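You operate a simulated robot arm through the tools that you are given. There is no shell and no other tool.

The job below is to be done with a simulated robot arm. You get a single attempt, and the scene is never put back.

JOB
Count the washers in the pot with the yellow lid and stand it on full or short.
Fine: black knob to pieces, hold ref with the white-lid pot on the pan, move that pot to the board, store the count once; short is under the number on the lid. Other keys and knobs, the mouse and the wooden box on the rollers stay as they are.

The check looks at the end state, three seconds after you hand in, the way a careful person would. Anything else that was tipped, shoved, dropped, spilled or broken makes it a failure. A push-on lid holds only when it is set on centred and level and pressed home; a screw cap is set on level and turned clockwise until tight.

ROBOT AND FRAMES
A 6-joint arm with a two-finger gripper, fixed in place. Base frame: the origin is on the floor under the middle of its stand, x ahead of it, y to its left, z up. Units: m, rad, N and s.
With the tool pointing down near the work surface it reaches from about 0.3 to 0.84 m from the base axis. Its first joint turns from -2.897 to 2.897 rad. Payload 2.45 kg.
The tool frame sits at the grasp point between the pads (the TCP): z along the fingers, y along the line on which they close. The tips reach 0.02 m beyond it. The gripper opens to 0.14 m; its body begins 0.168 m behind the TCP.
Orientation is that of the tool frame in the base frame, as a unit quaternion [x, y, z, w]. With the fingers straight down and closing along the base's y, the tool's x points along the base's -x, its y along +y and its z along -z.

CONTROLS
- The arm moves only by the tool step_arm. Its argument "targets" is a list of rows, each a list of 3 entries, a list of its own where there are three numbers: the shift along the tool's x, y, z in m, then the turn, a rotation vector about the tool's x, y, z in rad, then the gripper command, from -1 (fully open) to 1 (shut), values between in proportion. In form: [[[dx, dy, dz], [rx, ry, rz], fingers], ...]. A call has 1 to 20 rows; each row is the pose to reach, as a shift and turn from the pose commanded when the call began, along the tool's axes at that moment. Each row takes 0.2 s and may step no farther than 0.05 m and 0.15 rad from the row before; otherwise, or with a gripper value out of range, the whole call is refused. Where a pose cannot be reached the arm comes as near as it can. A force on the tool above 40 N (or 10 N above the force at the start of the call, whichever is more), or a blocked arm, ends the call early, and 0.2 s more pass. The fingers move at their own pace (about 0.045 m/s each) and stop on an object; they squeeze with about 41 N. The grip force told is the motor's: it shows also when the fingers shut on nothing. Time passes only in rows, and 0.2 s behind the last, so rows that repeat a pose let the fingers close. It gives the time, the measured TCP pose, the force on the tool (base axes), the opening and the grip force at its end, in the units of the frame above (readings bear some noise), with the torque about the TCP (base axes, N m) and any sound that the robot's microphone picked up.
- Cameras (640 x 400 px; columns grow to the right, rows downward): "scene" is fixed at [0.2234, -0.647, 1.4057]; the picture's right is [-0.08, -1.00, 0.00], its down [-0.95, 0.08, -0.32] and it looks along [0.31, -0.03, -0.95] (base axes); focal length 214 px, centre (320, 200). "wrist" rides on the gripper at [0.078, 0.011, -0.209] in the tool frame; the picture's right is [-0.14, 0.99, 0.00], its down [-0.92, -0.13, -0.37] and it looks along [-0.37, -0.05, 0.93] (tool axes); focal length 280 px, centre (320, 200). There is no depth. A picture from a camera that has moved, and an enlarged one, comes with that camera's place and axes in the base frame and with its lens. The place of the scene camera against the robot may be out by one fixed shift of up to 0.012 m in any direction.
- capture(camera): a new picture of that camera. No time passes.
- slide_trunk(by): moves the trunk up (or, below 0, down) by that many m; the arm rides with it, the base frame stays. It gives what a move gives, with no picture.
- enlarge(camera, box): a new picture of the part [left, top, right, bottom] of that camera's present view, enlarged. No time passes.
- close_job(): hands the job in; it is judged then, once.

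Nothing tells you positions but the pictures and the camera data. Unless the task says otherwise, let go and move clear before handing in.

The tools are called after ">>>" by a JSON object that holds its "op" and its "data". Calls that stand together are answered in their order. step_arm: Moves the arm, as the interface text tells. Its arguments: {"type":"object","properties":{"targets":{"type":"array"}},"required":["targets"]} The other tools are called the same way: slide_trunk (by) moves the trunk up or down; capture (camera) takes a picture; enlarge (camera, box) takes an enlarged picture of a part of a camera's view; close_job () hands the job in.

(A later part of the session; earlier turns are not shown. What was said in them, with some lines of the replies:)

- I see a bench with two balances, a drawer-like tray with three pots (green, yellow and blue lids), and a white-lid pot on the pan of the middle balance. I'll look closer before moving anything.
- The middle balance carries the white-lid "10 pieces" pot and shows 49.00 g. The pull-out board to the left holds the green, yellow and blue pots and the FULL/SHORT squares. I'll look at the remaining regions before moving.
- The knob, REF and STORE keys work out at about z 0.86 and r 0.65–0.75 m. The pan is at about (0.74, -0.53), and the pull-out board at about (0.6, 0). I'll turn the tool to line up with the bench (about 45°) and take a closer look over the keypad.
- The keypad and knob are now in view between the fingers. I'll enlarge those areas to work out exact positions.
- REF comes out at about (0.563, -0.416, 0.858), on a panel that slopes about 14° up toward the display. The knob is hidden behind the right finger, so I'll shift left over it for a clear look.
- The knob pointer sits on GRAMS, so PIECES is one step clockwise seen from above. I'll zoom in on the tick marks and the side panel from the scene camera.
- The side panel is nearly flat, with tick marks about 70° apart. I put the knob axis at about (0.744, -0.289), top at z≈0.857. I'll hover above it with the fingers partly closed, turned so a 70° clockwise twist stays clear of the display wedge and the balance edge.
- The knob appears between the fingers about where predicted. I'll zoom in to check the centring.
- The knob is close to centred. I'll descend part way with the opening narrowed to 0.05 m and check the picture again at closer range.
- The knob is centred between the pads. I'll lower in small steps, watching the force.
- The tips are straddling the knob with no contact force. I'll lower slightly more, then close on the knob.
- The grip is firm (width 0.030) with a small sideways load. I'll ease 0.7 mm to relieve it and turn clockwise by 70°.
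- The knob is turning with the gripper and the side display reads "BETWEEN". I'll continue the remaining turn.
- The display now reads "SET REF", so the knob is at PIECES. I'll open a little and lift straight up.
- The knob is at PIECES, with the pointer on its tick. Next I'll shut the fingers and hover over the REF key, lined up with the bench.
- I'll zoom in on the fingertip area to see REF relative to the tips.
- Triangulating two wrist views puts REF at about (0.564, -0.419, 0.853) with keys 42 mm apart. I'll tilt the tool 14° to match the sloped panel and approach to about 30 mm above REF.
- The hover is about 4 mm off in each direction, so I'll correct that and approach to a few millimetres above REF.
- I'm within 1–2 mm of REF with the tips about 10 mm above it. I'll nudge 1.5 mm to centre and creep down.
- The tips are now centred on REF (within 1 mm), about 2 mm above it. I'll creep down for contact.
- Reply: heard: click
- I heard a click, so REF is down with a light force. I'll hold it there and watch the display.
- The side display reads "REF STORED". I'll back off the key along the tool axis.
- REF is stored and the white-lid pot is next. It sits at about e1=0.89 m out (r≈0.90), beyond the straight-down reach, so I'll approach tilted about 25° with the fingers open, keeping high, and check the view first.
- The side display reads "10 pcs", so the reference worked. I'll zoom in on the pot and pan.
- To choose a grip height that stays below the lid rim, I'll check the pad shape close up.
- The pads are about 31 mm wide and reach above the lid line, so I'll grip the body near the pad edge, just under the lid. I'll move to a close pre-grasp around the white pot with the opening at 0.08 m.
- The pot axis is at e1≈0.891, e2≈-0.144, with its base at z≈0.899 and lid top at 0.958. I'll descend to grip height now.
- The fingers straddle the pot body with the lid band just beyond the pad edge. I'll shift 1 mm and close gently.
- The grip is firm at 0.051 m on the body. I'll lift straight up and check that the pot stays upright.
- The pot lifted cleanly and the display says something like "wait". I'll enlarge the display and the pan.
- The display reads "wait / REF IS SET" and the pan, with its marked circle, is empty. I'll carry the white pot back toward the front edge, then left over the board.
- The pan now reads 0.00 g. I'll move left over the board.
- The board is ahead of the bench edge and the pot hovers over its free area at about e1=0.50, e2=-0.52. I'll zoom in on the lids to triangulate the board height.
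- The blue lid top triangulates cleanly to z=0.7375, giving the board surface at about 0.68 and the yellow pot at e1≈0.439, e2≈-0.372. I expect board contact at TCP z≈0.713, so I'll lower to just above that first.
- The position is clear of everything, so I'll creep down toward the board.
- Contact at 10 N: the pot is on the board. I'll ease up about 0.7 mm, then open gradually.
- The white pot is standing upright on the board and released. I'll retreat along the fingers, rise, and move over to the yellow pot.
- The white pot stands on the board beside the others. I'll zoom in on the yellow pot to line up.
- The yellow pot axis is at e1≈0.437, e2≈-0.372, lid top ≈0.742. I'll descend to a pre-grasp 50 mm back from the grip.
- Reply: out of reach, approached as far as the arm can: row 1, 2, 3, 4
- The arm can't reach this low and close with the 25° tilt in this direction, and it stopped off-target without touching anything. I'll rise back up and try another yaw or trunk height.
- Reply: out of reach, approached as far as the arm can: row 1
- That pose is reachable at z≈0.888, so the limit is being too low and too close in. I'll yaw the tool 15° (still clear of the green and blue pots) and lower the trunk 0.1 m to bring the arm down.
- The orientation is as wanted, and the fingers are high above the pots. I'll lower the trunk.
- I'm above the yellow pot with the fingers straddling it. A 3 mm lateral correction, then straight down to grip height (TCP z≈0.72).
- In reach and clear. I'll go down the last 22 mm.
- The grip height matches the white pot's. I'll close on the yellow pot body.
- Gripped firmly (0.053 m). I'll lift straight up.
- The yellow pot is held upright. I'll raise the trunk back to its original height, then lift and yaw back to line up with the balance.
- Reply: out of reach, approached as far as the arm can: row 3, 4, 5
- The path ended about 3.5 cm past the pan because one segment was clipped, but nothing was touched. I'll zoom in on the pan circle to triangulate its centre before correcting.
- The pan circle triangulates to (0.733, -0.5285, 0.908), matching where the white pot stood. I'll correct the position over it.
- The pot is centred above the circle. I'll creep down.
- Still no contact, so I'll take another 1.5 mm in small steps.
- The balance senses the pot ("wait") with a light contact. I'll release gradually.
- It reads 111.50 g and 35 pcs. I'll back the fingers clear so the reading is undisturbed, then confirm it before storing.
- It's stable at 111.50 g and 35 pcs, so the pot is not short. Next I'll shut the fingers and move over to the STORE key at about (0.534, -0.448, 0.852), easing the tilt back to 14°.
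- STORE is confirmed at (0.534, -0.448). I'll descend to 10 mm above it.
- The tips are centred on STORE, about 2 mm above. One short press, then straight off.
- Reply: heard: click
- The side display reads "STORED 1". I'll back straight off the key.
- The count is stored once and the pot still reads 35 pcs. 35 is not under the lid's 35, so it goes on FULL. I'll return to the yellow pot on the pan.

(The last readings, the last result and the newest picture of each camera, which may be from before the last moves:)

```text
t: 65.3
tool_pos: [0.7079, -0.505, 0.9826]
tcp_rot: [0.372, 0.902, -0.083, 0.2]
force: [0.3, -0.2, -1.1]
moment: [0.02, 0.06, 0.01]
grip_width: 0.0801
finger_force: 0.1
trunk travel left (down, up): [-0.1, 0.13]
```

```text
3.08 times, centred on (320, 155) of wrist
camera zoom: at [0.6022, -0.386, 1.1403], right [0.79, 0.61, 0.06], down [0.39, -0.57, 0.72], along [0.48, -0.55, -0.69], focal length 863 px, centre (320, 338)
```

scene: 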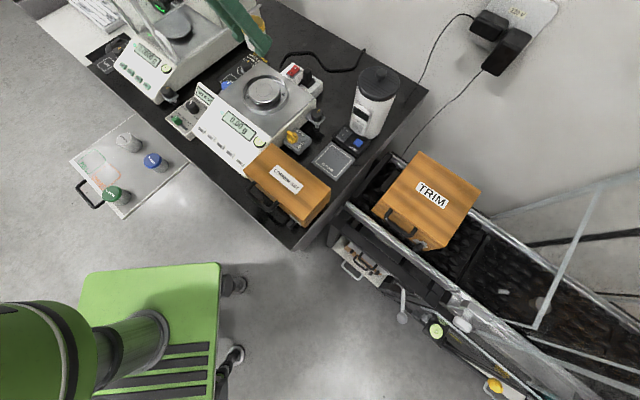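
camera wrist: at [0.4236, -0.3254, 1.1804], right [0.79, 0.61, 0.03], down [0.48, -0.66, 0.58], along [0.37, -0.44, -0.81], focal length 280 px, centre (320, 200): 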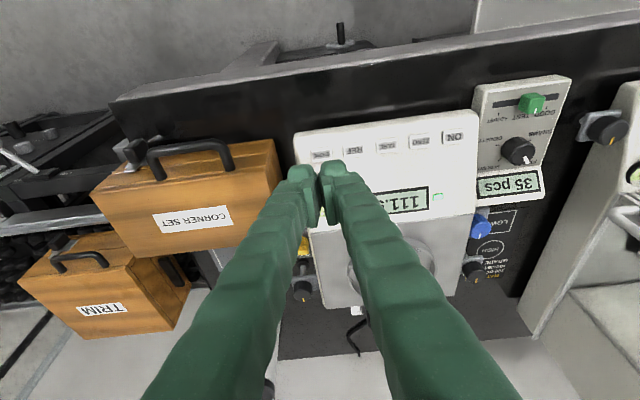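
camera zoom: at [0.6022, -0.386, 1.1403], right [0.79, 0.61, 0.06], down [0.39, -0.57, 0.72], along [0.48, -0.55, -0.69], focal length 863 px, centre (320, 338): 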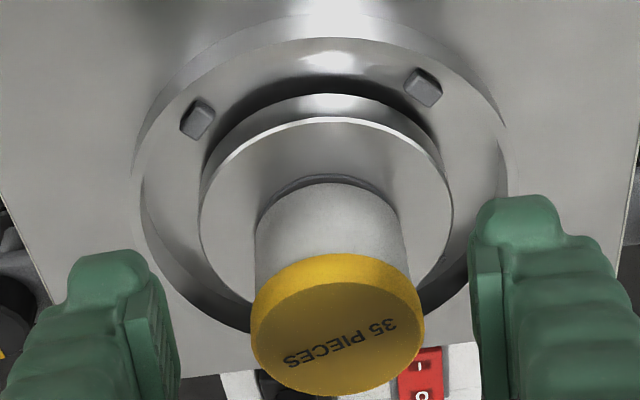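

>>> {"op": "step_arm", "data": {"targets": [[[0.0003, 0.0025, 0.012], [0, 0, 0], -0.143], [[0.0006, 0.0025, 0.026], [0, 0, 0], -0.143], [[0.001, 0.0025, 0.04], [0, 0, 0], -0.143], [[0.0013, 0.0025, 0.05], [0, 0, 0], -0.143], [[0.0013, 0.0025, 0.0541], [0, 0, 0], -0.143], [[0.0013, 0.0025, 0.0541], [0, 0, 0], -0.143]]}}

>>> {"op": "enlarge", "data": {"camera": "wrist", "box": [240, 110, 400, 240]}}

>>> {"op": "enlarge", "data": {"camera": "scene", "box": [180, 45, 320, 145]}}

```text
t: 66.7
tool_pos: [0.7233, -0.5166, 0.9333]
tcp_rot: [0.372, 0.903, -0.083, 0.2]
force: [0.6, -0.2, -0.3]
moment: [0.03, -0.01, 0.01]
grip_width: 0.0803
finger_force: 0.1
trunk travel left (down, up): [-0.1, 0.13]
```

```text
3.08 times, centred on (320, 175) of wrist
camera zoom: at [0.6182, -0.397, 1.0905], right [0.79, 0.61, 0.06], down [0.39, -0.57, 0.72], along [0.48, -0.55, -0.69], focal length 863 px, centre (320, 277)
```

zoom: 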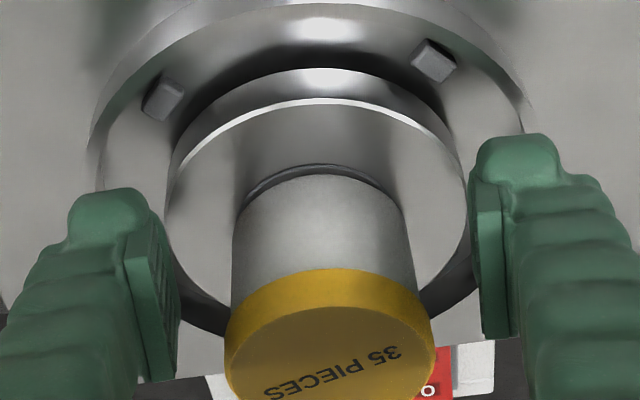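

```text
4.00 times, centred on (250, 95) of scene
camera zoom: at [0.2234, -0.647, 1.4057], right [-0.08, -1.0, 0.0], down [-0.95, 0.08, -0.32], along [0.31, -0.03, -0.95], focal length 858 px, centre (600, 620)
```

zoom: 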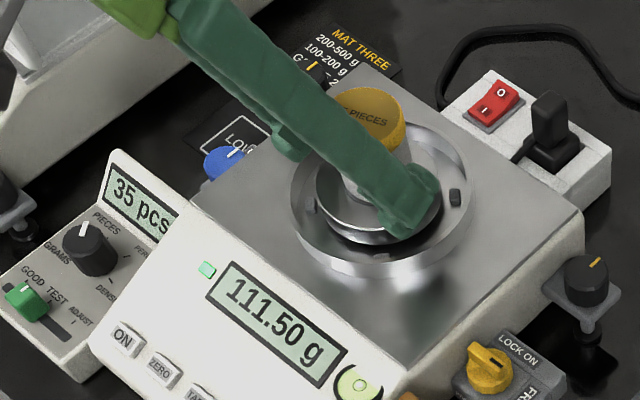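

Aligned as before, so I'll close on the yellow pot.

>>> {"op": "step_arm", "data": {"targets": [[[0, 0, 0], [0, 0, 0], -0.05], [[0, 0, 0], [0, 0, 0], 0.1], [[0, 0, 0], [0, 0, 0], 0.2], [[0, 0, 0], [0, 0, 0], 0.3], [[0, 0, 0], [0, 0, 0], 0.4], [[0, 0, 0], [0, 0, 0], 0.6], [[0, 0, 0], [0, 0, 0], 1.0], [[0, 0, 0], [0, 0, 0], 1.0]]}}

>>> {"op": "step_arm", "data": {"targets": [[[-0.0042, 0, -0.0091], [0, 0, 0], 1.0], [[-0.0127, 0, -0.0272], [0, 0, 0], 1.0], [[-0.0254, 0, -0.0543], [0, 0, 0], 1.0], [[-0.0423, 0, -0.0905], [0, 0, 0], 1.0], [[-0.0423, 0, -0.0905], [0, 0, 0], 1.0]]}}

>>> {"op": "capture", "data": {"camera": "wrist"}}

>>> {"op": "capture", "data": {"camera": "scene"}}

```text
t: 68.5
tool_pos: [0.7225, -0.5169, 0.9337]
tcp_rot: [0.372, 0.903, -0.082, 0.2]
force: [-0.6, -0.2, 1.2]
moment: [-0.03, 0.02, -0.01]
grip_width: 0.0505
finger_force: 40.8
trunk travel left (down, up): [-0.1, 0.13]
```

```text
t: 69.7
tool_pos: [0.7224, -0.5169, 1.0332]
tcp_rot: [0.372, 0.903, -0.083, 0.2]
force: [0.1, 0.4, -1.1]
moment: [-0.01, 0.01, 0.02]
grip_width: 0.0502
finger_force: 41.1
trunk travel left (down, up): [-0.1, 0.13]
```

```text
taken
camera wrist: at [0.6186, -0.3979, 1.1904], right [0.79, 0.61, 0.06], down [0.39, -0.57, 0.72], along [0.48, -0.55, -0.69], focal length 280 px, centre (320, 200)
```

wrist: 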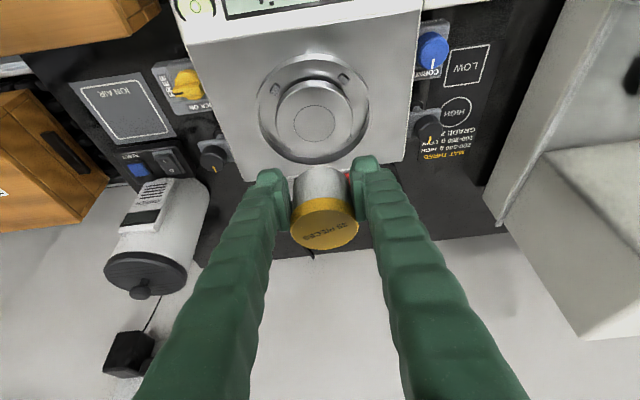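

```text
taken
```

scene: 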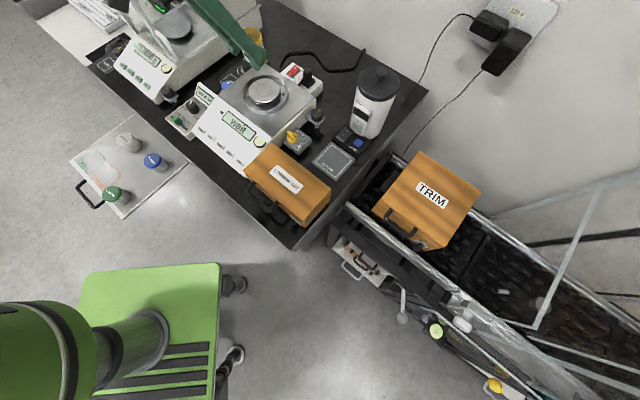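

Lifted cleanly. I'll retrace the path that worked: back toward the front, then left over the board.

>>> {"op": "step_arm", "data": {"targets": [[[0.0441, 0, -0.0206], [0, 0, 0], 1.0], [[0.0881, 0, -0.0411], [0, 0, 0], 1.0], [[0.1322, 0, -0.0617], [0, 0, 0], 1.0], [[0.1763, 0, -0.0822], [0, 0, 0], 1.0], [[0.2203, 0, -0.1028], [0, 0, 0], 1.0], [[0.2644, 0, -0.1233], [0, 0, 0], 1.0], [[0.3084, 0, -0.1439], [0, 0, 0], 1.0], [[0.3525, 0, -0.1644], [0, 0, 0], 1.0]]}}

```text
t: 71.5
tool_pos: [0.4473, -0.244, 1.0342]
tcp_rot: [0.373, 0.902, -0.082, 0.199]
force: [0.6, -0.4, -1.6]
moment: [0.0, 0.03, -0.02]
grip_width: 0.0498
finger_force: 40.9
trunk travel left (down, up): [-0.1, 0.13]
```

>>> {"op": "step_arm", "data": {"targets": [[[0, 0.0444, 0], [0, 0, 0], 1.0], [[0, 0.0888, 0], [0, 0, 0], 1.0], [[0, 0.1332, 0], [0, 0, 0], 1.0], [[0, 0.1776, 0], [0, 0, 0], 1.0], [[0, 0.222, 0], [0, 0, 0], 1.0], [[0, 0.2664, 0], [0, 0, 0], 1.0], [[0, 0.3108, 0], [0, 0, 0], 1.0], [[0, 0.3552, 0], [0, 0, 0], 1.0], [[0, 0.3996, 0], [0, 0, 0], 1.0], [[0, 0.444, 0], [0, 0, 0], 1.0]]}}

>>> {"op": "capture", "data": {"camera": "wrist"}}

```text
t: 73.7
tool_pos: [0.7586, 0.0733, 1.0303]
tcp_rot: [0.372, 0.903, -0.083, 0.2]
force: [-0.1, -0.2, -1.4]
moment: [-0.03, 0.04, -0.02]
grip_width: 0.049
finger_force: 40.9
trunk travel left (down, up): [-0.1, 0.13]
```

```text
taken
camera wrist: at [0.6539, 0.1921, 1.1878], right [0.79, 0.61, 0.06], down [0.39, -0.57, 0.72], along [0.48, -0.55, -0.69], focal length 280 px, centre (320, 200)
```

wrist: 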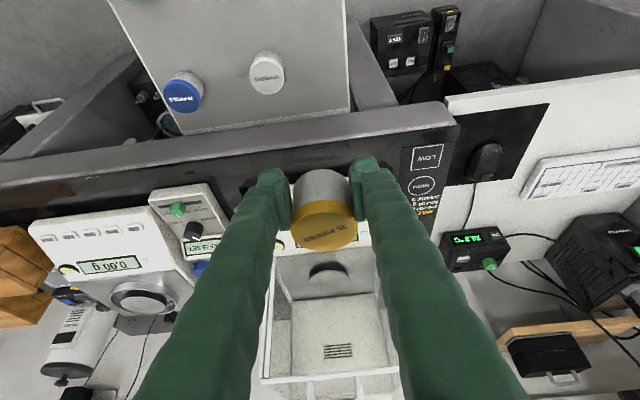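

The grip width is drifting slightly, so I'll check that the pot is still held straight.

>>> {"op": "enlarge", "data": {"camera": "wrist", "box": [250, 140, 400, 260]}}

>>> {"op": "enlarge", "data": {"camera": "wrist", "box": [100, 0, 380, 140]}}

```text
3.33 times, centred on (325, 200) of wrist
camera zoom: at [0.6539, 0.1921, 1.1878], right [0.79, 0.61, 0.06], down [0.39, -0.57, 0.72], along [0.48, -0.55, -0.69], focal length 935 px, centre (303, 200)
```

zoom: 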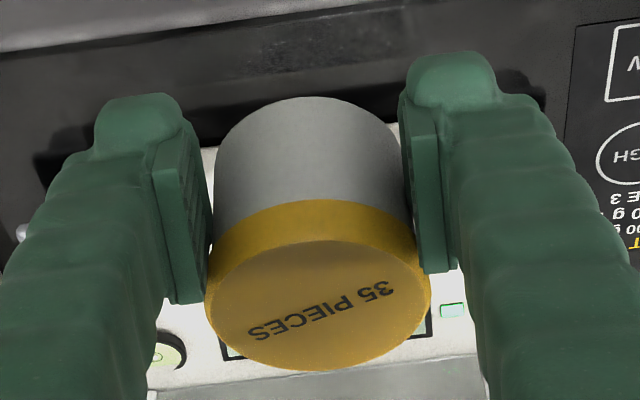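

```text
2.29 times, centred on (240, 70) of wrist
camera zoom: at [0.6539, 0.1921, 1.1878], right [0.79, 0.61, 0.06], down [0.39, -0.57, 0.72], along [0.48, -0.55, -0.69], focal length 641 px, centre (503, 497)
```

zoom: 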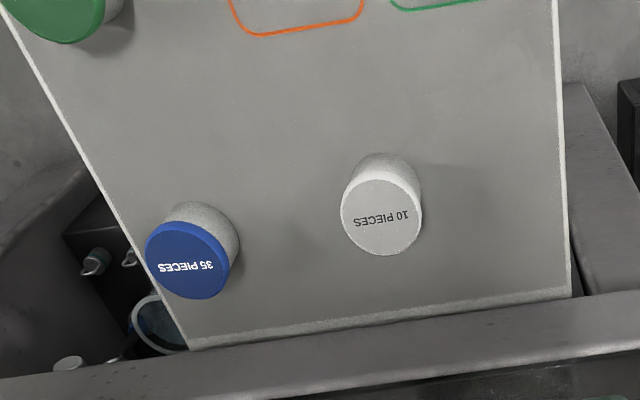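

The pot is slowly creeping outward in the grip (about 4 mm), so I'll take it straight to FULL now, diagonally down, well clear of the white pot.

>>> {"op": "step_arm", "data": {"targets": [[[0.0362, 0.0001, 0.0299], [0, 0, 0], 1.0], [[0.0723, 0.0002, 0.0597], [0, 0, 0], 1.0], [[0.1085, 0.0003, 0.0896], [0, 0, 0], 1.0], [[0.1446, 0.0005, 0.1195], [0, 0, 0], 1.0], [[0.1808, 0.0006, 0.1494], [0, 0, 0], 1.0], [[0.217, 0.0007, 0.1792], [0, 0, 0], 1.0], [[0.2531, 0.0008, 0.2091], [0, 0, 0], 1.0]]}}

>>> {"op": "enlarge", "data": {"camera": "wrist", "box": [220, 100, 420, 260]}}

>>> {"op": "enlarge", "data": {"camera": "scene", "box": [50, 110, 190, 220]}}

```text
t: 75.3
tool_pos: [0.663, 0.1722, 0.7334]
tcp_rot: [0.373, 0.902, -0.083, 0.2]
force: [0.6, -0.3, -1.2]
moment: [0.03, 0.0, 0.01]
grip_width: 0.0489
finger_force: 40.9
trunk travel left (down, up): [-0.1, 0.13]
```

```text
2.50 times, centred on (320, 180) of wrist
camera zoom: at [0.5571, 0.2926, 0.8903], right [0.79, 0.61, 0.06], down [0.39, -0.57, 0.72], along [0.48, -0.55, -0.69], focal length 701 px, centre (320, 250)
```

zoom: 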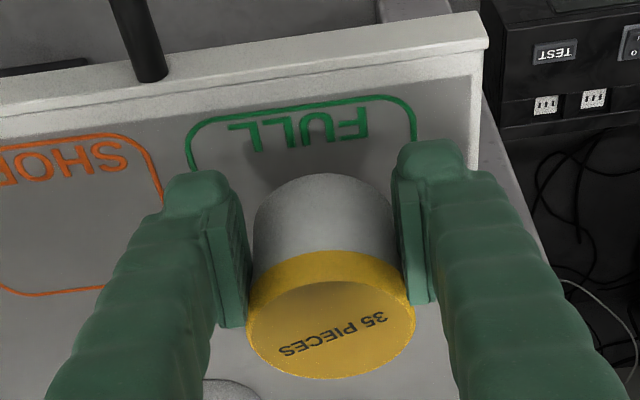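

```text
3.64 times, centred on (120, 165) of scene
camera zoom: at [0.2234, -0.647, 1.4057], right [-0.08, -1.0, 0.0], down [-0.95, 0.08, -0.32], along [0.31, -0.03, -0.95], focal length 780 px, centre (1047, 327)
```

zoom: 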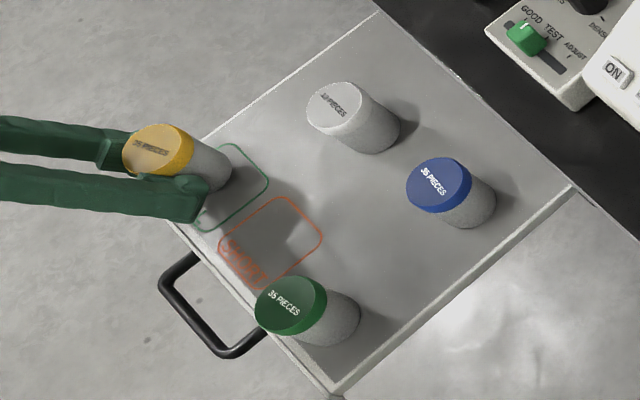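

The pot axis is at (e1 0.367, e2 -0.589) and the FULL square centre at about (0.367, -0.587), so it's well centred. I'll lower to just above the board.

>>> {"op": "step_arm", "data": {"targets": [[[0.0021, 0, 0.0045], [0, 0, 0], 1.0], [[0.0042, 0, 0.0091], [0, 0, 0], 1.0], [[0.0049, 0, 0.0104], [0, 0, 0], 1.0]]}}

>>> {"op": "enlarge", "data": {"camera": "wrist", "box": [220, 100, 420, 260]}}

```text
t: 76.1
tool_pos: [0.661, 0.1723, 0.723]
tcp_rot: [0.373, 0.902, -0.083, 0.201]
force: [-0.2, 0.2, -1.3]
moment: [0.06, 0.01, -0.01]
grip_width: 0.0488
finger_force: 40.6
trunk travel left (down, up): [-0.1, 0.13]
```

```text
2.50 times, centred on (320, 180) of wrist
camera zoom: at [0.5562, 0.292, 0.8805], right [0.79, 0.61, 0.06], down [0.39, -0.57, 0.72], along [0.48, -0.55, -0.69], focal length 701 px, centre (320, 250)
```

zoom: 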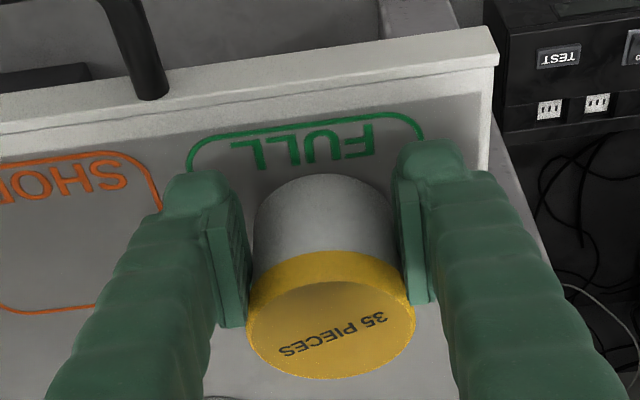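

>>> {"op": "step_arm", "data": {"targets": [[[0.0006, 0, 0.0014], [0, 0, 0], 1.0], [[0.001, 0, 0.0023], [0, 0, 0], 1.0]]}}

```text
t: 76.7
tool_pos: [0.6612, 0.1709, 0.721]
tcp_rot: [0.372, 0.903, -0.082, 0.2]
force: [-0.3, 0.0, -1.2]
moment: [0.0, -0.01, -0.01]
grip_width: 0.0487
finger_force: 41.0
trunk travel left (down, up): [-0.1, 0.13]
```

>>> {"op": "step_arm", "data": {"targets": [[[0.0004, 0, 0.0009], [0, 0, 0], 1.0], [[0.0008, 0, 0.0018], [0, 0, 0], 1.0]]}}

>>> {"op": "enlarge", "data": {"camera": "wrist", "box": [250, 120, 400, 240]}}

```text
t: 77.3
tool_pos: [0.6625, 0.1719, 0.7205]
tcp_rot: [0.371, 0.903, -0.081, 0.2]
force: [-0.3, 0.5, -2.0]
moment: [0.02, 0.02, 0.0]
grip_width: 0.0486
finger_force: 40.7
trunk travel left (down, up): [-0.1, 0.13]
```

```text
3.33 times, centred on (325, 180) of wrist
camera zoom: at [0.5561, 0.2915, 0.8774], right [0.79, 0.61, 0.06], down [0.39, -0.57, 0.72], along [0.48, -0.55, -0.69], focal length 935 px, centre (303, 267)
```

zoom: 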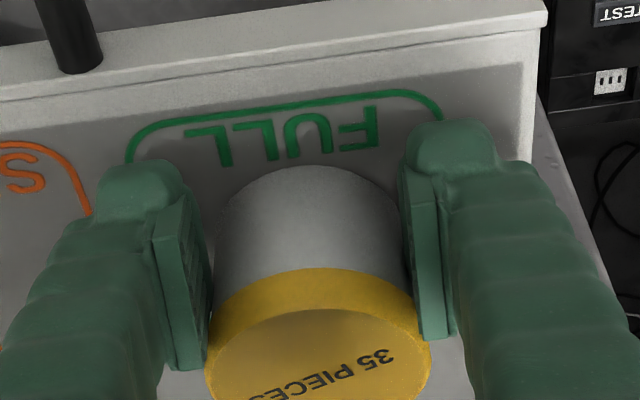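

>>> {"op": "step_arm", "data": {"targets": [[[0.0004, 0, 0.0009], [0, 0, 0], 1.0], [[0.0008, 0, 0.0018], [0, 0, 0], 1.0]]}}

>>> {"op": "enlarge", "data": {"camera": "scene", "box": [60, 120, 150, 180]}}

```text
t: 77.9
tool_pos: [0.6616, 0.1715, 0.7187]
tcp_rot: [0.372, 0.902, -0.082, 0.201]
force: [-2.8, -1.4, 11.7]
moment: [-0.26, 0.17, -0.1]
grip_width: 0.0482
finger_force: 41.2
trunk travel left (down, up): [-0.1, 0.13]
```

```text
6.67 times, centred on (105, 150) of scene
camera zoom: at [0.2234, -0.647, 1.4057], right [-0.08, -1.0, 0.0], down [-0.95, 0.08, -0.32], along [0.31, -0.03, -0.95], focal length 1430 px, centre (1753, 533)
```

zoom: 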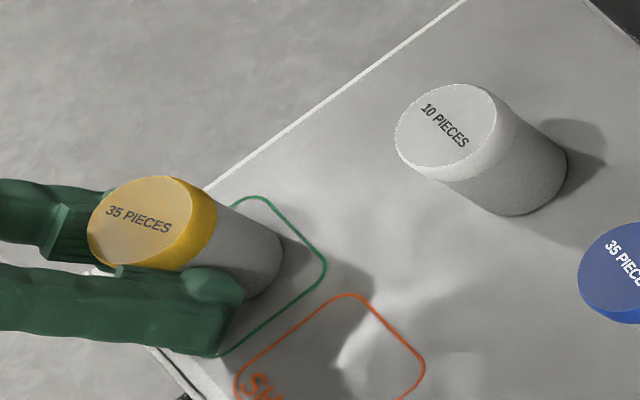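

Contact at about 12 N, so I'll ease up slightly and release gradually.

>>> {"op": "step_arm", "data": {"targets": [[[-0.0003, 0, -0.0007], [0, 0, 0], 1.0], [[-0.0003, 0, -0.0007], [0, 0, 0], 0.28], [[-0.0003, 0, -0.0007], [0, 0, 0], 0.24], [[-0.0003, 0, -0.0007], [0, 0, 0], 0.18], [[-0.0003, 0, -0.0007], [0, 0, 0], 0.1], [[-0.0003, 0, -0.0007], [0, 0, 0], 0.0], [[-0.0003, 0, -0.0007], [0, 0, 0], -0.143], [[-0.0003, 0, -0.0007], [0, 0, 0], -0.143]]}}

>>> {"op": "enlarge", "data": {"camera": "wrist", "box": [220, 100, 420, 260]}}

>>> {"op": "enlarge", "data": {"camera": "scene", "box": [60, 120, 150, 180]}}

```text
t: 79.7
tool_pos: [0.6624, 0.1716, 0.7194]
tcp_rot: [0.372, 0.903, -0.082, 0.2]
force: [-0.4, -0.6, -0.3]
moment: [0.01, 0.02, 0.01]
grip_width: 0.0801
finger_force: 0.2
trunk travel left (down, up): [-0.1, 0.13]
```

```text
2.50 times, centred on (320, 180) of wrist
camera zoom: at [0.5564, 0.2923, 0.8766], right [0.79, 0.61, 0.06], down [0.39, -0.57, 0.72], along [0.48, -0.55, -0.69], focal length 701 px, centre (320, 250)
```

zoom: 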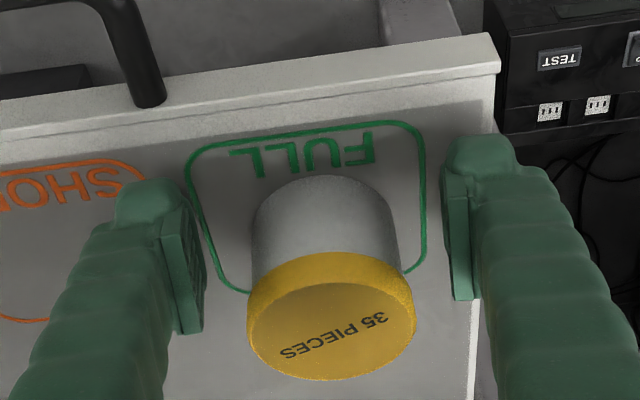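

```text
6.67 times, centred on (105, 150) of scene
camera zoom: at [0.2234, -0.647, 1.4057], right [-0.08, -1.0, 0.0], down [-0.95, 0.08, -0.32], along [0.31, -0.03, -0.95], focal length 1430 px, centre (1753, 533)
```

zoom: 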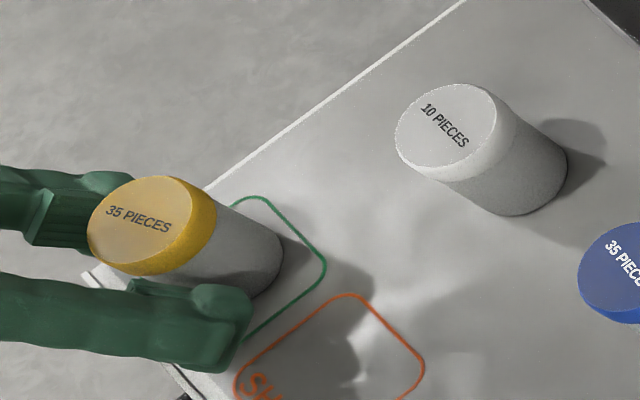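

The yellow pot stands inside the FULL square. I'll retreat along the fingers and rise clear.

>>> {"op": "step_arm", "data": {"targets": [[[0, 0, -0.03], [0, 0, 0], -0.143], [[0, 0, -0.07], [0, 0, 0], -0.143], [[-0.0212, 0, -0.1153], [0, 0, 0], -0.143], [[-0.0423, 0, -0.1605], [0, 0, 0], -0.143], [[-0.0634, 0, -0.2058], [0, 0, 0], -0.143], [[-0.0845, 0, -0.251], [0, 0, 0], -0.143], [[-0.1056, 0, -0.2963], [0, 0, 0], -0.143]]}}

>>> {"op": "capture", "data": {"camera": "scene"}}

>>> {"op": "enlarge", "data": {"camera": "scene", "box": [50, 110, 190, 220]}}

>>> {"op": "capture", "data": {"camera": "wrist"}}

```text
t: 81.3
tool_pos: [0.6375, 0.1922, 1.0331]
tcp_rot: [0.372, 0.903, -0.082, 0.199]
force: [-1.3, -0.5, 0.6]
moment: [-0.01, -0.05, 0.0]
grip_width: 0.08
finger_force: 0.1
trunk travel left (down, up): [-0.1, 0.13]
```

```text
taken
```

scene: 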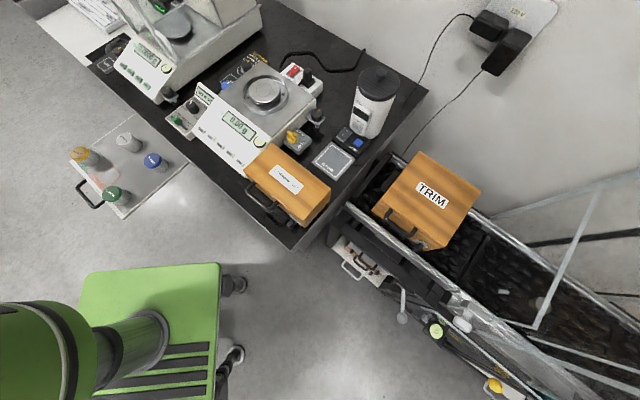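

```text
3.64 times, centred on (120, 165) of scene
camera zoom: at [0.2234, -0.647, 1.4057], right [-0.08, -1.0, 0.0], down [-0.95, 0.08, -0.32], along [0.31, -0.03, -0.95], focal length 780 px, centre (1047, 327)
```

zoom: 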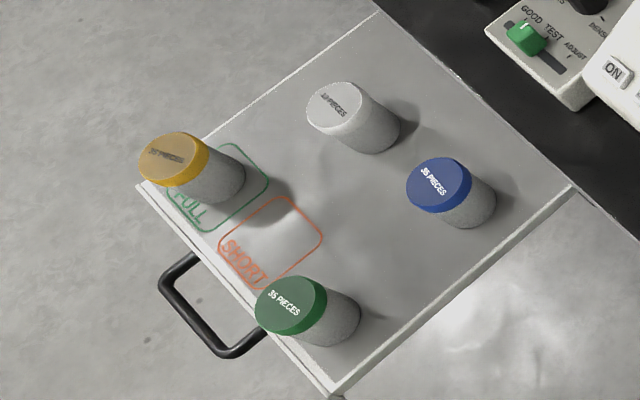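

```text
taken
camera wrist: at [0.5328, 0.3137, 1.1906], right [0.79, 0.61, 0.06], down [0.39, -0.57, 0.72], along [0.48, -0.55, -0.69], focal length 280 px, centre (320, 200)
```

wrist: 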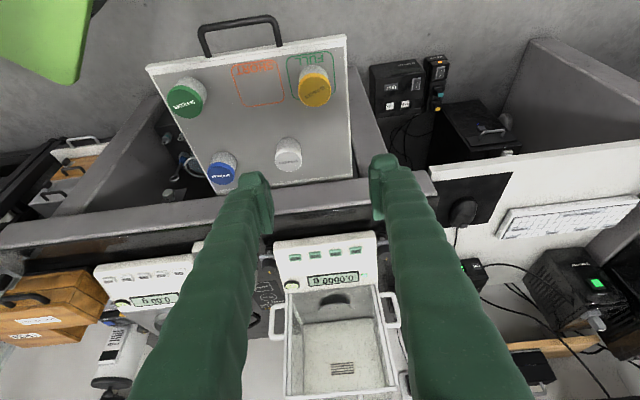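

I'll verify the placement and the balance panel in close-up.

>>> {"op": "enlarge", "data": {"camera": "wrist", "box": [220, 40, 360, 130]}}

>>> {"op": "enlarge", "data": {"camera": "scene", "box": [160, 45, 320, 165]}}

>>> {"op": "enlarge", "data": {"camera": "scene", "box": [70, 130, 150, 190]}}

```text
4.44 times, centred on (290, 85) of wrist
camera zoom: at [0.5328, 0.3137, 1.1906], right [0.79, 0.61, 0.06], down [0.39, -0.57, 0.72], along [0.48, -0.55, -0.69], focal length 1246 px, centre (453, 711)
```

zoom: 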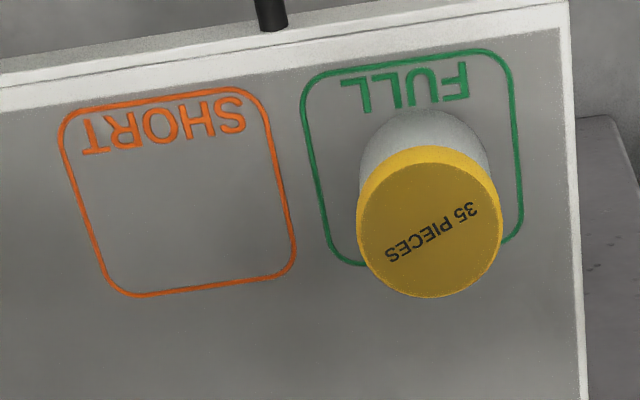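

```text
3.33 times, centred on (240, 105) of scene
camera zoom: at [0.2234, -0.647, 1.4057], right [-0.08, -1.0, 0.0], down [-0.95, 0.08, -0.32], along [0.31, -0.03, -0.95], focal length 715 px, centre (587, 517)
```

zoom: 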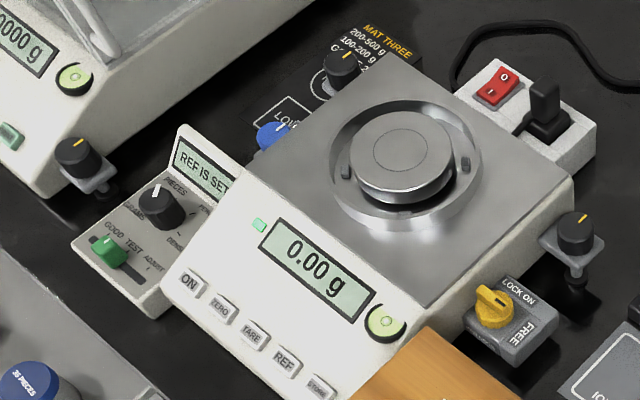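

```text
6.67 times, centred on (110, 160) of scene
camera zoom: at [0.2234, -0.647, 1.4057], right [-0.08, -1.0, 0.0], down [-0.95, 0.08, -0.32], along [0.31, -0.03, -0.95], focal length 1430 px, centre (1720, 467)
```

zoom: 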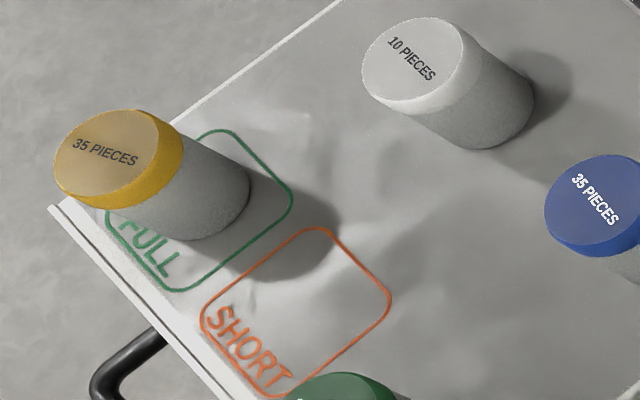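

The yellow pot stands upright inside the FULL square and the white pot is on the board. The pan is back to 0.00 g, the knob is on PIECES, and the arm is clear. I'm handing in.

>>> {"op": "close_job", "data": {}}

```text
The job is handed in.
```

The yellow-lid pot counted 35 washers, matching the 35 on its lid, so it is standing upright on FULL. I've handed the job in.

- **Reference:** I turned the black knob to PIECES and held REF with the white-lid pot on the pan; the display showed "REF STORED", then "10 pcs".
- **White-lid pot:** it now stands on the pull-out board with the FULL and SHORT squares. I took that to be the board you meant; nothing else in view looked like one.
- **Count:** the yellow-lid pot read 111.50 g and 35 pcs. I pressed STORE once, and the display showed "STORED 1".
- **Everything else:** I touched no other keys or knobs, and I saw nothing tipped or moved. The pan is empty and reads 0.00 g.

While I carried it to FULL, the yellow pot slid a few millimetres in the grip, and it may have dropped a millimetre or so when I let go. In the last picture it was upright with its lid on.
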